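You operate a simulated robot arm through the tools that you are given. There is no shell and no other tool. Be economical: measure what you need, move in short steps, check, and stop when the job is done.

Carry out the task below with a simulated robot arm. There is one attempt and no reset: what you move stays moved.

TASK
Stack the 49 mm small block from the top of the teal bench on top of the 52 mm small block.

It is judged by the outcome, as a careful person would: the job done as asked, and still so three seconds after it is handed in. It fails if anything else is knocked over, pushed out of place, dropped, spilled or broken.

THE ROBOT
A 6-joint arm with a two-finger parallel gripper, fixed in place. Base frame: the origin is at the foot of the arm, x ahead of it, y to its left, z up; the work surface is at about z = 0.84. Lengths are in m, angles in degrees, forces in N, time in s.
With the tool pointing down near the work surface it reaches from about 0.26 to 0.68 m from the base axis. Its first joint turns from -66.0 to 66.0 degrees. Payload 2.9 kg.
Tool frame: the origin (TCP) lies between the finger pads and is the grasp point; the fingertips stand 0.03 m ahead of it; z points along the fingers, y is the line along which they close. The gripper opens to 0.11 m. The fingers are 0.02 m wide and 0.01 m thick; the gripper's body (0.048 by 0.112 m) begins 0.055 m behind the TCP.
Orientation is that of the tool frame in the base frame, as [roll, pitch, yaw] about the fixed x, y, z axes, in that order (R = Rz(yaw) Ry(pitch) Rx(roll)). With the fingers straight down and closing along the base's y, the tool's x points along the base's -x, its y along +y and its z along -z.

THE INTERFACE
- The arm moves only by the tool servo_tool. Its argument "plan" is text: rows parted by semicolons, each of 7 numbers parted by spaces: the gripper command, from -1 (fully open) to 1 (shut), values between in proportion, then the shift along the tool's x, y, z in m, then the turn, a rotation vector about the tool's x, y, z in degrees. In form: hand dx dy dz rx ry rz; .... A call has 1 to 12 rows; each row shifts and turns the commanded pose from where the row before left it, along the tool's axes as they then stand. A row lasts 0.2 s, in which the tool goes at most 0.05 m and 8.6 degrees; a call with a longer step from one row to the next is refused whole, and so is a gripper value outside its range. A pose out of reach is approached as far as the arm can. The call stops where the force on the tool passes 40 N (or 10 N more than at its start, if that is more) or the arm is blocked; 0.2 s more then pass. The fingers move at their own pace (about 0.108 m/s each) and stop on an object; they squeeze with about 36 N. The grip force told is the motor's: it shows also when the fingers shut on nothing. Time passes only in rows, and 0.2 s behind the last, so rows that do not move let the fingers close. It gives the time, the measured TCP pose, the force on the tool (base axes), the opening and the grip force at its end, in the units of the frame above (readings bear some noise), and new pictures: "pictures" is both (left out), scene, wrist or none.
- Cameras (640 x 400 px; columns grow to the right, rows downward): "scene" is fixed at [0.0875, 0.44, 1.3981]; the picture's right is [-0.68, -0.74, 0.00], its down [-0.32, 0.30, -0.90] and it looks along [0.66, -0.61, -0.44] (base axes); focal length 328 px, centre (320, 200). "wrist" rides on the gripper at [-0.036, 0, -0.057] in the tool frame; the picture's right is [0.00, -1.00, 0.00], its down [0.97, 0.00, -0.24] and it looks along [0.24, 0.00, 0.97] (tool axes); focal length 218 px, centre (320, 200).
- probe_pixels(camera, pixels): for up to 12 pixels [column, row] of the newest picture of that camera ("zoom" is the newest enlarged one), the place [x, y, z] in the base frame of the surface seen there, good to about 0.002 m. No time passes.
- close_up(camera, box): a new picture of the part [left, top, right, bottom] of that camera's present view, enlarged. No time passes.
- sign_off(): hands the job in; it is judged then, once.

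Work in short steps. Measure before you move; look again where a grasp or a placing could have gone wrong, and mend it. You have 60 turns and 120 pictures in all, the two below and enlarged ones among them. Open the gripper and draw the arm clear of the work before you hand the job in, unless the task says otherwise; then end with one line.

The tools are called after "Call:" as a command line: name --argument value ..., lists and objects as JSON in quotes. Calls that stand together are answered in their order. servo_tool: Moves the arm, as the interface text tells. Its arguments: {"type":"object","properties":{"plan":{"type":"string"},"pictures":{"type":"string","enum":["both","scene","wrist","none"]}},"required":["plan"]} The other tools are called the same way: probe_pixels (camera, pixels) gives the place of the surface under pixels of a picture; close_up (camera, box) takes an enlarged picture of a part of a camera's view; sign_off () hands the job in.

At the start:

```text
time_s: 0.0
ee_pos: [0.3667, -0.0645, 1.1384]
tcp_rot: [180.0, 0.0, 180.0]
contact_force: [0.0, 0.6, -0.1]
grip_width: 0.1099
finger_force: 0.1
```

scene: 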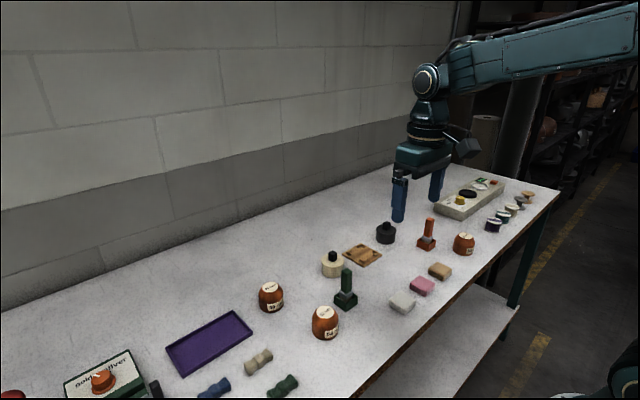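
wrist: 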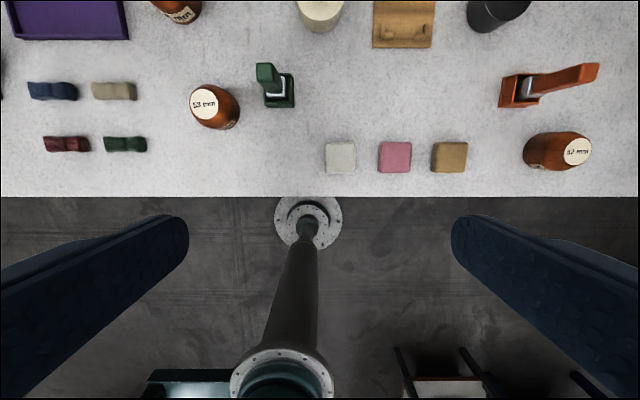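

I'll zoom in on the clusters in both pictures to find labels and the blocks.

Call:
close_up --camera "scene" --box '[300, 160, 560, 330]'

Call:
close_up --camera "wrist" --box '[300, 60, 620, 210]'

Call:
close_up --camera "scene" --box '[0, 260, 360, 400]'

Call:
close_up --camera "wrist" --box '[0, 0, 320, 200]'

```text
2.35 times, centred on (430, 245) of scene
```

zoom: 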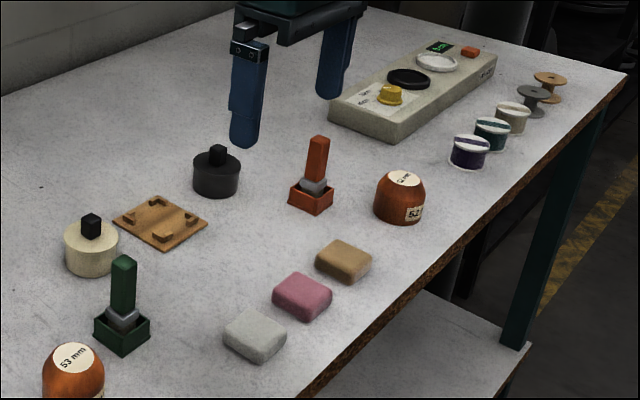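

```text
2.00 times, centred on (460, 135) of wrist
```

zoom: 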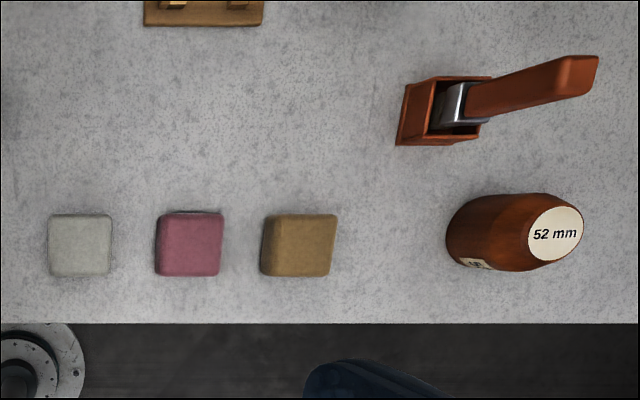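

```text
1.78 times, centred on (180, 330) of scene
```

zoom: 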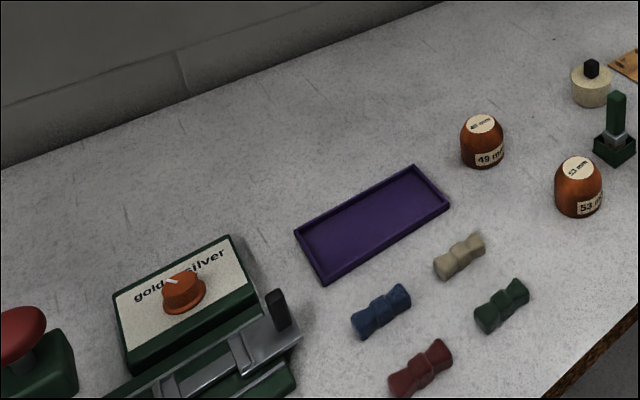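

```text
2.00 times, centred on (160, 100) of wrist
```

zoom: 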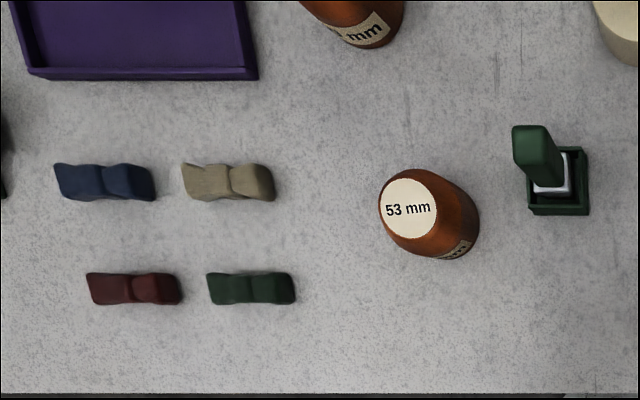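

The labelled amber blocks read 49 (≈(271,297)), 53 (≈(325,322)) and 52 (≈(464,243)). I confirm labels and measure their tops.

Call:
close_up --camera "scene" --box '[430, 215, 500, 265]'

Call:
close_up --camera "scene" --box '[240, 270, 310, 320]'

Call:
probe_pixels --camera "scene" --pixels '[[271, 287], [271, 285], [464, 238], [465, 237], [271, 303], [464, 249], [290, 312], [480, 256], [259, 297], [283, 297], [454, 243], [474, 243]]'

Call:
probe_pixels --camera "wrist" --pixels '[[577, 151], [566, 151], [588, 151], [577, 140], [577, 163]]'

```text
8.00 times, centred on (465, 240) of scene
```

zoom: 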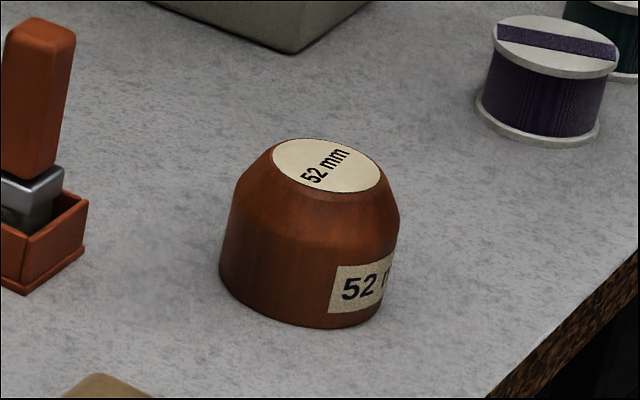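

```text
8.00 times, centred on (275, 295) of scene
```

zoom: 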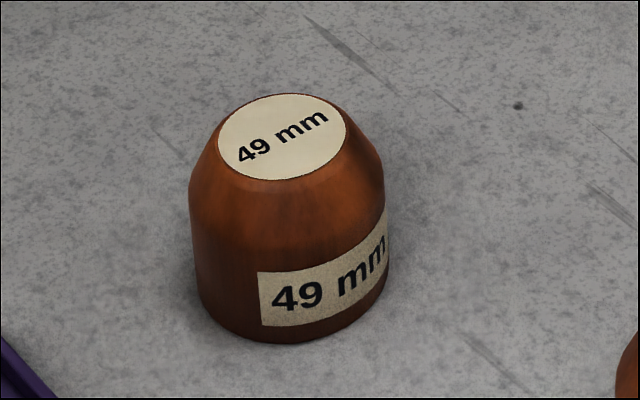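

```text
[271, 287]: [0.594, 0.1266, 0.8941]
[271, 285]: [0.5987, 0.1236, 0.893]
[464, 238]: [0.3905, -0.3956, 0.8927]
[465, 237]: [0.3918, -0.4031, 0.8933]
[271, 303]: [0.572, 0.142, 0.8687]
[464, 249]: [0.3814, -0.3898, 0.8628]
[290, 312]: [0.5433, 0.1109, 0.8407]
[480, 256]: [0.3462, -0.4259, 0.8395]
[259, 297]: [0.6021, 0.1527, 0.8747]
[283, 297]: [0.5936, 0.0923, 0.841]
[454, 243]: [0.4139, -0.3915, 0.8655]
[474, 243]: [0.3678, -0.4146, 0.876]
```

```text
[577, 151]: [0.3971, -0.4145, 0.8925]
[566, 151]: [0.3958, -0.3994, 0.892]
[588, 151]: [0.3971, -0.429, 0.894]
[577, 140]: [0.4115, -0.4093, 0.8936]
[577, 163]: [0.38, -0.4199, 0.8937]
```

Labels confirmed. I'll probe the label rims and lower body precisely.

Call:
probe_pixels --camera "zoom" --pixels '[[283, 137], [222, 137], [343, 137], [283, 98], [283, 176], [200, 280], [250, 300], [320, 300], [376, 260], [290, 330], [230, 290], [196, 230]]'

Call:
probe_pixels --camera "scene" --pixels '[[466, 235.6], [459.8, 235], [472, 236.2], [465.5, 232.8], [466.5, 238.6], [453, 247], [474, 250], [464, 254]]'

```text
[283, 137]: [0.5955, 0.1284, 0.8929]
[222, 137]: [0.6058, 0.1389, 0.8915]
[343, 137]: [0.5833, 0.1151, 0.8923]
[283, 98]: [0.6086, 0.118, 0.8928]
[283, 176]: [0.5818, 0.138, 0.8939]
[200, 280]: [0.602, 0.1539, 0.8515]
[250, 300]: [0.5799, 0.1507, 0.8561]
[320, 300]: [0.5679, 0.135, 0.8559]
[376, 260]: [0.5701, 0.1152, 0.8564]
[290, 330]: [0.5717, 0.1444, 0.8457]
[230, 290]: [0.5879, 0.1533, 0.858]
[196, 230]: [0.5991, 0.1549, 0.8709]
```

```text
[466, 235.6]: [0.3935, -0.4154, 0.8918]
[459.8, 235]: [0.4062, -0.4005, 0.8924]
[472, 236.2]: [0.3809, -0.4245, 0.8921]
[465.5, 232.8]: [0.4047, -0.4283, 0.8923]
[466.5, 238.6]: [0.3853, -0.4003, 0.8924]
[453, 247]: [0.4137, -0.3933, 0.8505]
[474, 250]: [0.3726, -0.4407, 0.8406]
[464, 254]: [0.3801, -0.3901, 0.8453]
```

49 block: centre ≈(0.595, 0.128), top 0.893; 52 block: centre ≈(0.394, −0.413), top 0.892. I move above the 49 block and check clearances; also probe the stamp near the target.

Call:
probe_pixels --camera "scene" --pixels '[[430, 217], [428, 225], [427, 240], [418, 245], [435, 245], [492, 219], [492, 228], [325, 310], [250, 340]]'

Call:
servo_tool --plan "-1 -0.0326 0.0275 0 0 0 0; -1 -0.0326 0.0275 0 0 0 0; -1 -0.0326 0.0275 0 0 0 0; -1 -0.0326 0.0275 0 0 0 0; -1 -0.0326 0.0275 0 0 0 0; -1 -0.0326 0.0275 0 0 0 0; -1 -0.0327 0.0275 0 0 0 0; -1 0 0 0.04 0 0 0; -1 0 0 0.04 0 0 0; -1 0 0 0.04 0 0 0; -1 0 0 0.03 0 0 0; -1 0 0 0 0 0 0"

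```text
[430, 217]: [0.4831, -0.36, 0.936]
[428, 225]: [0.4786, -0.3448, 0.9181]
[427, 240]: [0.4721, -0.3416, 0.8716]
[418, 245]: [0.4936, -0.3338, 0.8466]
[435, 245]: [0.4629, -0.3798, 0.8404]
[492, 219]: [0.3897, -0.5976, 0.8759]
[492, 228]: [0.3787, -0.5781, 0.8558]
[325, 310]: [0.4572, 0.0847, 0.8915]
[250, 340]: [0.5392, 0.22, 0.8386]
```

```text
time_s: 2.6
ee_pos: [0.595, 0.1259, 0.9868]
tcp_rot: [179.9, 0.0, 180.0]
contact_force: [0.5, 0.0, 0.1]
grip_width: 0.11
finger_force: 0.1
```

scene: 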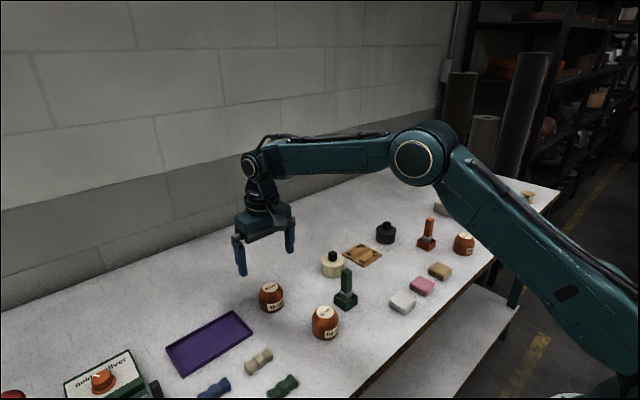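
wrist: 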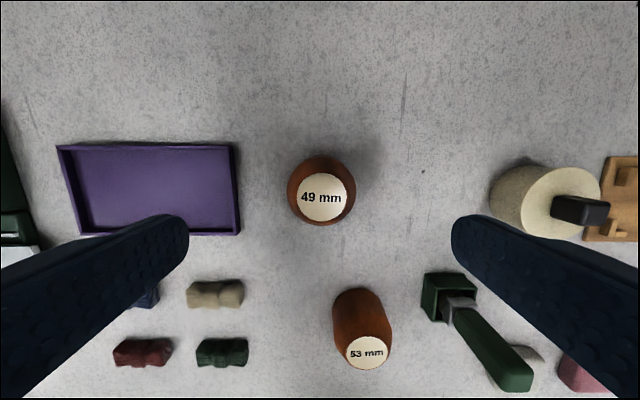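

The view is clear. I refine the centre of the 49 label (≈(322,198)) and body edges from above.

Call:
probe_pixels --camera "wrist" --pixels '[[322, 198], [299, 198], [344, 198], [322, 177], [322, 219], [237, 200], [290, 190], [354, 190]]'

```text
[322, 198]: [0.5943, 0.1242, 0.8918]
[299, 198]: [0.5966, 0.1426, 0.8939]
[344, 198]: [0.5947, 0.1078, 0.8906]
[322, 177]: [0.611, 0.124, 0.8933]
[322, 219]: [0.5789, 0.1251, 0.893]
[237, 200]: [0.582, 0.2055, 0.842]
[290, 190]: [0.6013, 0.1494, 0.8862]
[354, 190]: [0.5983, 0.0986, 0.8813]
```

Centre ≈(0.595, 0.125). I narrow the fingers to ~0.085 to stay off the tray (edge y≈0.205), descend to z≈0.873, then grip.

Call:
servo_tool --plan "-0.55 0 -0.001 0.03 0 0 0; -0.55 0 0 0.03 0 0 0; -0.55 0 0 0.03 0 0 0; -0.55 0 0 0.022 0 0 0; -0.55 0 0 0 0 0 0"

```text
time_s: 3.8
ee_pos: [0.5967, 0.1267, 0.8759]
tcp_rot: [-180.0, 0.0, -180.0]
contact_force: [-0.2, 0.3, -0.6]
grip_width: 0.0854
finger_force: 0.2
```

scene: 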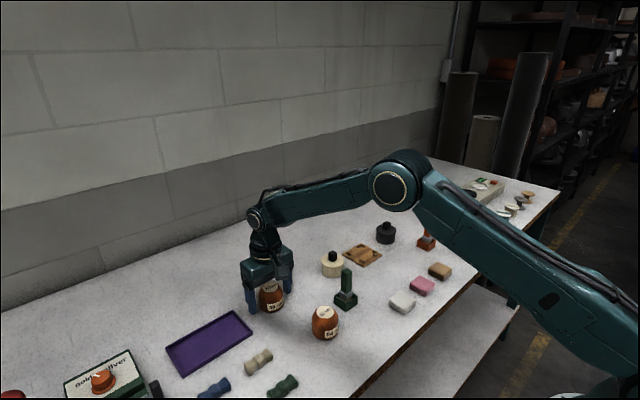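
wrist: 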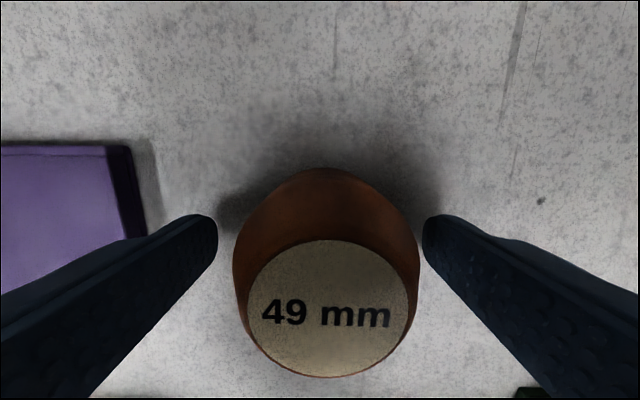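

Block sits ~8 px right of the finger midline; I shift −0.003 in y, 2 mm lower, and close.

Call:
servo_tool --plan "-0.55 0.001 -0.003 0.002 0 0 0; -0.55 0 0 0 0 0 0; 0 0 0 0 0 0 0; 1 0 0 0 0 0 0; 1 0 0 0 0 0 0; 1 0 0 0 0 0 0" --pictures "wrist"

```text
time_s: 5.2
ee_pos: [0.5939, 0.1235, 0.8748]
tcp_rot: [180.0, 0.0, 180.0]
contact_force: [-0.6, -1.0, 0.8]
grip_width: 0.0549
finger_force: 35.5
```

wrist: 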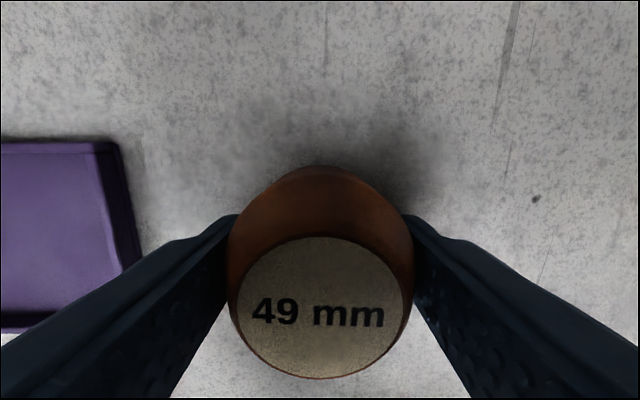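

Gripped at 0.055 wide. Lift straight up to z≈1.07.

Call:
servo_tool --plan "1 0 0 -0.02 0 0 0; 1 0 0 -0.04 0 0 0; 1 0 0 -0.045 0 0 0; 1 0 0 -0.045 0 0 0; 1 0 0 -0.045 0 0 0; 1 0 0 0 0 0 0"

```text
time_s: 6.6
ee_pos: [0.5938, 0.1246, 1.0702]
tcp_rot: [179.9, 0.0, 180.0]
contact_force: [0.1, -0.5, -0.4]
grip_width: 0.0548
finger_force: 36.2
```

scene: 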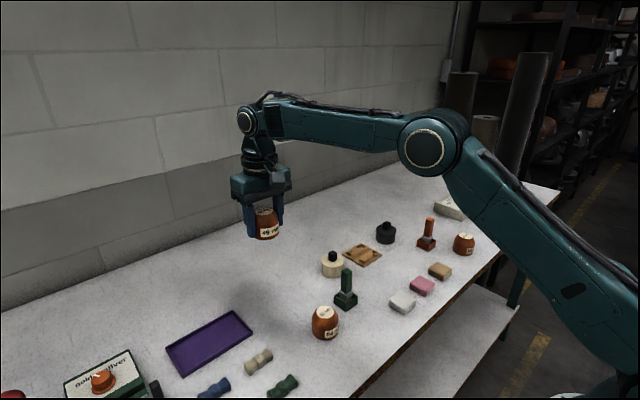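
wrist: 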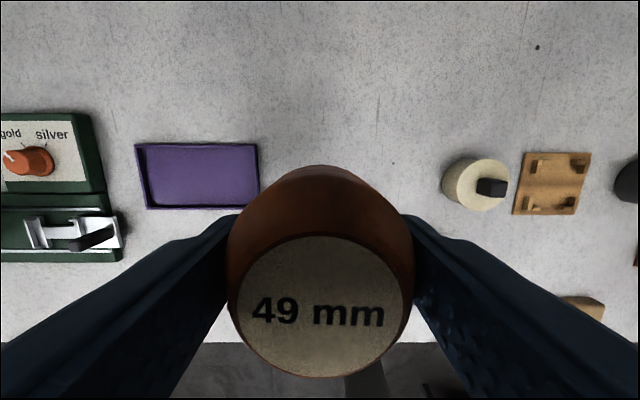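

Held square. Now travel toward the 52 block at z≈1.07, stopping short to re-measure.

Call:
servo_tool --plan "1 0.018 -0.038 0 0 0 0; 1 0.02 -0.04 0 0 0 0; 1 0.02 -0.04 0 0 0 0; 1 0.02 -0.04 0 0 0 0; 1 0.02 -0.04 0 0 0 0; 1 0.02 -0.04 0 0 0 0; 1 0.02 -0.04 0 0 0 0; 1 0.02 -0.04 0 0 0 0; 1 0.02 -0.04 0 0 0 0; 1 0.02 -0.04 0 0 0 0; 1 0 0 0 0 0 0"

```text
time_s: 9.0
ee_pos: [0.3932, -0.2751, 1.072]
tcp_rot: [-180.0, -0.1, -180.0]
contact_force: [-0.3, -0.1, -1.2]
grip_width: 0.0548
finger_force: 36.2
```

scene: 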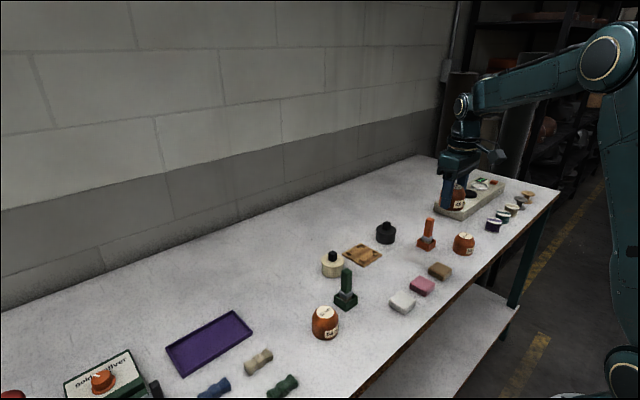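
wrist: 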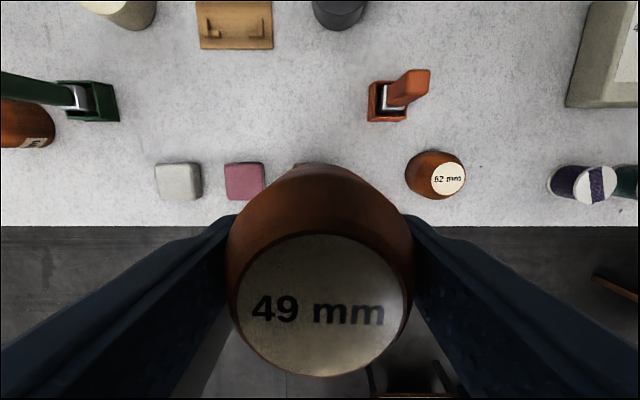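

52 label at (448,179), held label at (321,306); probe both for the relative offset.

Call:
probe_pixels --camera "wrist" --pixels '[[448, 179], [434, 179], [463, 179], [448, 165], [448, 193], [321, 306], [240, 306], [402, 306], [321, 240], [321, 374]]'

```text
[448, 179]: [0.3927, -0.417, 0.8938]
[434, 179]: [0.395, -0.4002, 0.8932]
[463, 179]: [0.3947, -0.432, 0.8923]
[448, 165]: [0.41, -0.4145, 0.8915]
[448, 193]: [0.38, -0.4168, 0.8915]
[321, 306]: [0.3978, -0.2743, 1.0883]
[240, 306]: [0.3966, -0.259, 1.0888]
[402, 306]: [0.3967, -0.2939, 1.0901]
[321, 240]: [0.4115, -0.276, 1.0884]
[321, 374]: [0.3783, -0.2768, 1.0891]
```

Offset: move y −0.139, x −0.001. Then descend to about 2 cm above the target top and look.

Call:
servo_tool --plan "1 0 -0.035 0 0 0 0; 1 0.001 -0.035 0 0 0 0; 1 0 -0.035 0 0 0 0; 1 0 -0.034 0 0 0 0; 1 0 0 0 0 0 0; 1 0 0 0.04 0 0 0; 1 0 0 0.04 0 0 0; 1 0 0 0.03 0 0 0; 1 0 0 0.015 0 0 0; 1 0 0 0 0 0 0"

Call:
close_up --camera "scene" --box '[420, 190, 516, 270]'

```text
time_s: 11.2
ee_pos: [0.3967, -0.4127, 0.9454]
tcp_rot: [180.0, 0.0, -179.9]
contact_force: [-0.9, -0.5, -1.0]
grip_width: 0.055
finger_force: 35.4
```

scene: 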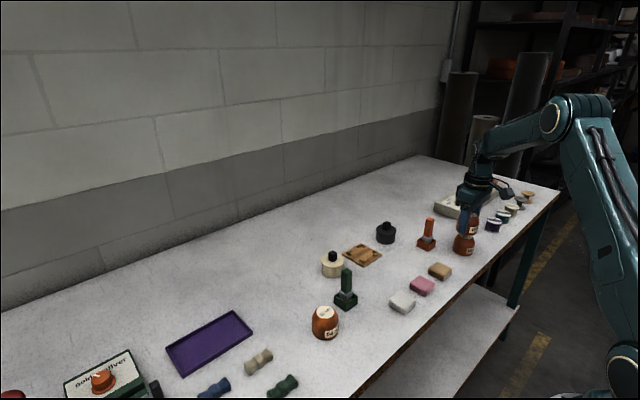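
wrist: 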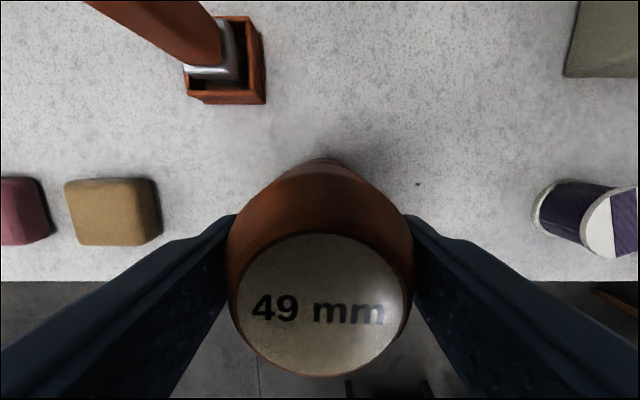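

```text
5.00 times, centred on (468, 230) of scene
```

zoom: 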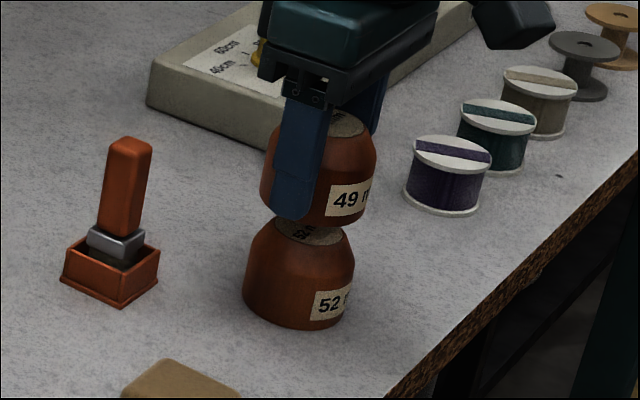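

Nearly aligned; I check the held block's actual position.

Call:
probe_pixels --camera "wrist" --pixels '[[321, 306], [240, 306], [402, 306], [321, 240], [321, 372], [280, 260], [362, 260], [280, 352], [362, 352]]'

```text
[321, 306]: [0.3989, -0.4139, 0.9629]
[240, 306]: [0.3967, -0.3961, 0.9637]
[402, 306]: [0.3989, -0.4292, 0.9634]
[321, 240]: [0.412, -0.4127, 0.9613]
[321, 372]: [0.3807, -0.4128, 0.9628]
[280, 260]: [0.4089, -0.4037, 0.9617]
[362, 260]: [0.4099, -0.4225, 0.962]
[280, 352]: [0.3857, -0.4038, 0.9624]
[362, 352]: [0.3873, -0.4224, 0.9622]
```

Held centre (0.397, −0.413) vs target (0.3945, −0.415): correct 2 mm each, and descend gently 13 mm.

Call:
servo_tool --plan "1 0.002 -0.002 0 0 0 0; 1 0 0 0.006 0 0 0; 1 0 0 0.005 0 0 0; 1 0 0 0.002 0 0 0; 1 0 0 0 0 0 0; 1 0 0 0 0 0 0" --pictures "wrist"

Call:
close_up --camera "scene" --box '[436, 205, 500, 260]'

Call:
probe_pixels --camera "wrist" --pixels '[[321, 306], [240, 306], [402, 306], [321, 240], [321, 372], [280, 260], [362, 260], [280, 352], [362, 352]]'

```text
time_s: 12.6
ee_pos: [0.3932, -0.4148, 0.9317]
tcp_rot: [-180.0, -0.1, 179.9]
contact_force: [-0.1, 0.0, -1.6]
grip_width: 0.055
finger_force: 36.1
```

wrist: 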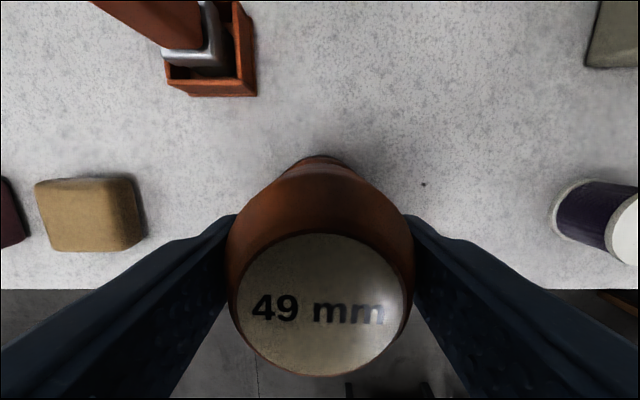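

```text
7.27 times, centred on (468, 232) of scene
```

zoom: 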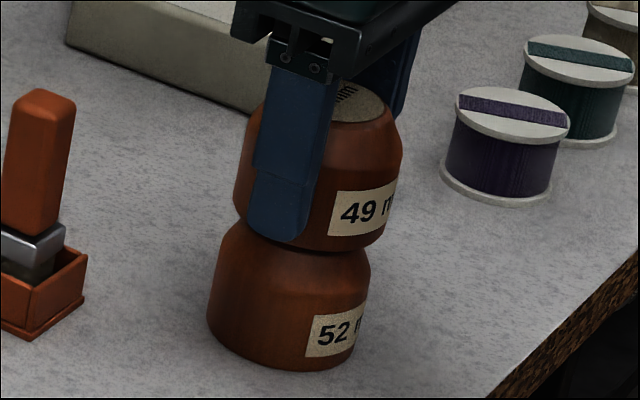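

```text
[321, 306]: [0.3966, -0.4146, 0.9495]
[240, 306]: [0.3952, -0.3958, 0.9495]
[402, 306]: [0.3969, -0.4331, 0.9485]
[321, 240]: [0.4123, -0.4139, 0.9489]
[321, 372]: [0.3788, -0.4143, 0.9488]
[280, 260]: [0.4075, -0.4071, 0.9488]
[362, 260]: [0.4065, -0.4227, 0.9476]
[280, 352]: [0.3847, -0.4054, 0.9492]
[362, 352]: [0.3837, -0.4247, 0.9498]
```

Aligned within ~1 mm; about 3 mm gap left. Lower in 1 mm steps.

Call:
servo_tool --plan "1 0 0 0.001 0 0 0; 1 0 0 0.001 0 0 0; 1 0 0 0 0 0 0" --pictures "none"

```text
time_s: 13.4
ee_pos: [0.3937, -0.4156, 0.9294]
tcp_rot: [180.0, 0.0, -180.0]
contact_force: [-0.9, -0.3, -1.2]
grip_width: 0.0549
finger_force: 36.1
```

Call:
servo_tool --plan "1 0 0 0.001 0 0 0; 1 0 0 0 0 0 0" --pictures "none"

```text
time_s: 14.0
ee_pos: [0.3939, -0.416, 0.9272]
tcp_rot: [-180.0, 0.0, -180.0]
contact_force: [-0.5, 0.0, -0.4]
grip_width: 0.0552
finger_force: 35.6
```

No contact yet; continue by 1 mm.

Call:
servo_tool --plan "1 0 0 0.001 0 0 0; 1 0 0 0 0 0 0" --pictures "none"

Call:
close_up --camera "scene" --box '[436, 205, 500, 260]'

```text
time_s: 14.6
ee_pos: [0.3934, -0.4154, 0.9276]
tcp_rot: [-180.0, 0.0, 180.0]
contact_force: [0.1, -0.4, -1.0]
grip_width: 0.0549
finger_force: 36.3
```

```text
7.27 times, centred on (468, 232) of scene
```

zoom: 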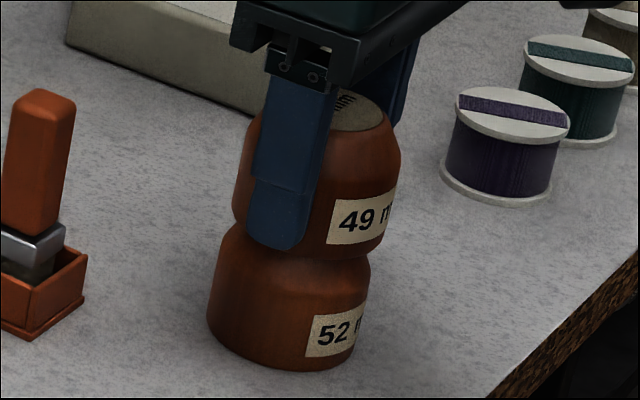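

Call:
servo_tool --plan "1 0 0 0.001 0 0 0; 1 0 0 0 0 0 0; 1 0 0 0 0 0 0" --pictures "none"

```text
time_s: 15.4
ee_pos: [0.393, -0.4162, 0.9268]
tcp_rot: [-179.8, 0.1, 180.0]
contact_force: [0.7, 0.4, 4.4]
grip_width: 0.055
finger_force: 36.0
```

Contact force of ~4.4 N appears: seated. Open slightly and look before withdrawing.

Call:
servo_tool --plan "-0.05 0 0 0 0 0 0; -0.15 0 0 0 0 0 0; -0.35 0 0 0 0 0 0; -0.5 0 0 0 0 0 0; -0.5 0 0 0 0 0 0"

Call:
close_up --camera "scene" --box '[436, 205, 500, 260]'

```text
time_s: 16.6
ee_pos: [0.3929, -0.4159, 0.9271]
tcp_rot: [-179.9, -0.2, 179.9]
contact_force: [-0.8, 0.6, -0.2]
grip_width: 0.0826
finger_force: 0.1
```

scene: 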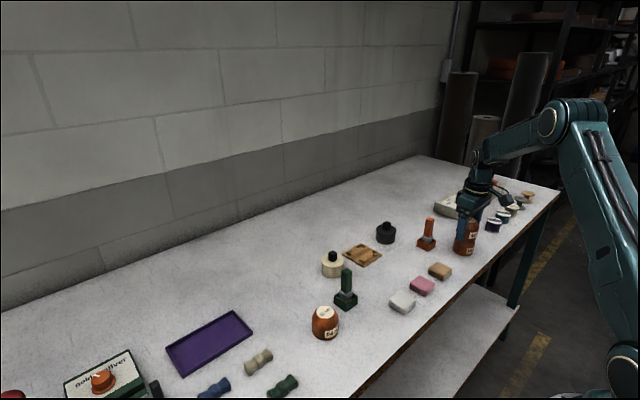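
wrist: 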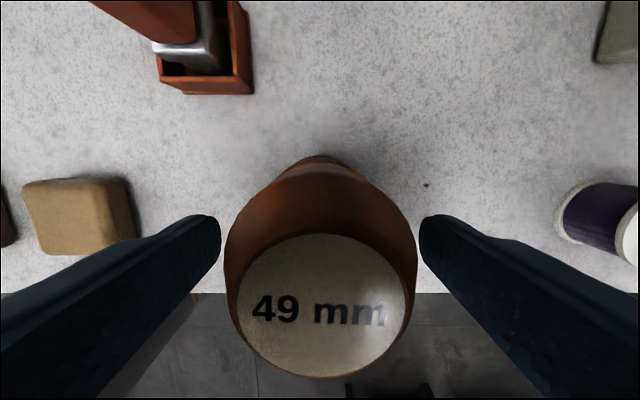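

```text
7.27 times, centred on (468, 232) of scene
```

zoom: 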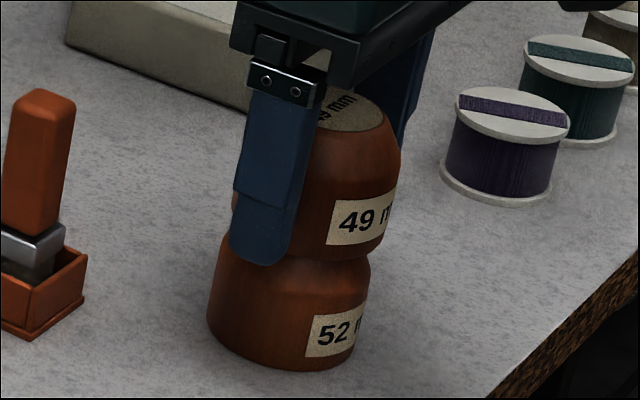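

The block stands free and level with fingers clear on both sides. Withdraw straight up, then away.

Call:
servo_tool --plan "-0.5 0 0 -0.02 0 0 0; -0.5 0 0 -0.03 0 0 0; -0.5 0 0 -0.04 0 0 0; -0.5 0 0 -0.04 0 0 0; -0.5 0 0 -0.04 0 0 0; -0.7 0 0.04 0 0 0 0; -0.9 0 0.04 0 0 0 0; -1 0 0.04 0 0 0 0; -1 0 0.04 0 0 0 0; -1 0 0.04 0 0 0 0; -1 0 0 0 0 0 0"

Call:
close_up --camera "scene" --box '[420, 190, 516, 270]'

```text
time_s: 19.0
ee_pos: [0.393, -0.2162, 1.097]
tcp_rot: [-180.0, -0.1, 179.9]
contact_force: [0.3, 0.7, -0.8]
grip_width: 0.1103
finger_force: 0.1
```

scene: 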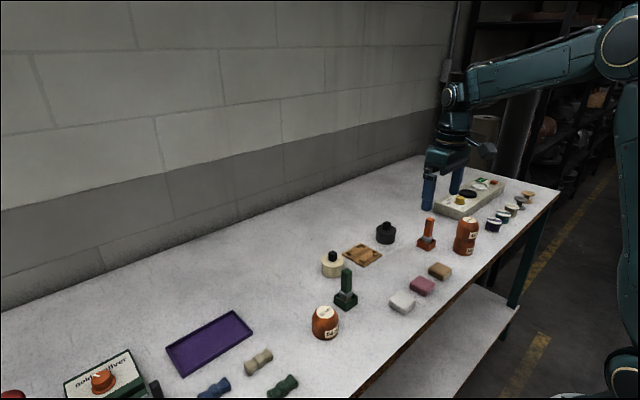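
wrist: 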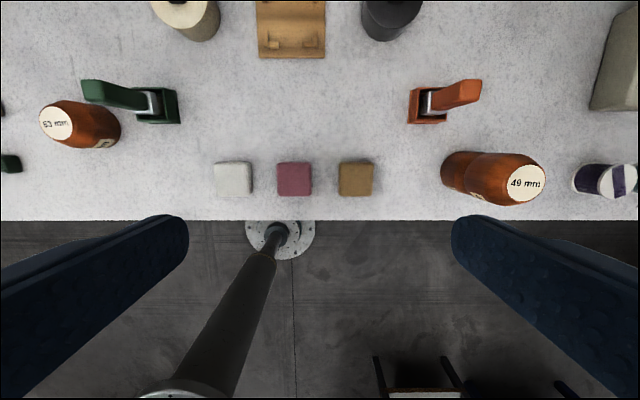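

```text
5.00 times, centred on (468, 230) of scene
```

zoom: 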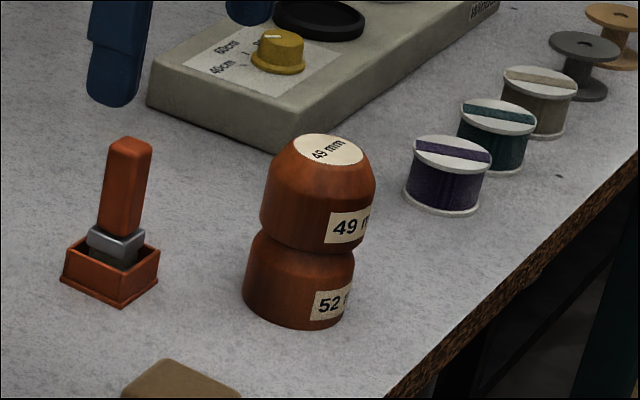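

The 49 block stands level on the 52 block, nothing else has moved, and the gripper is open and clear.

Call:
sign_off

```text
The job is handed in.
```

The 49 mm block is stacked on the 52 mm block. It was standing level with the gripper open and clear when I handed the job in, and nothing else looked disturbed.
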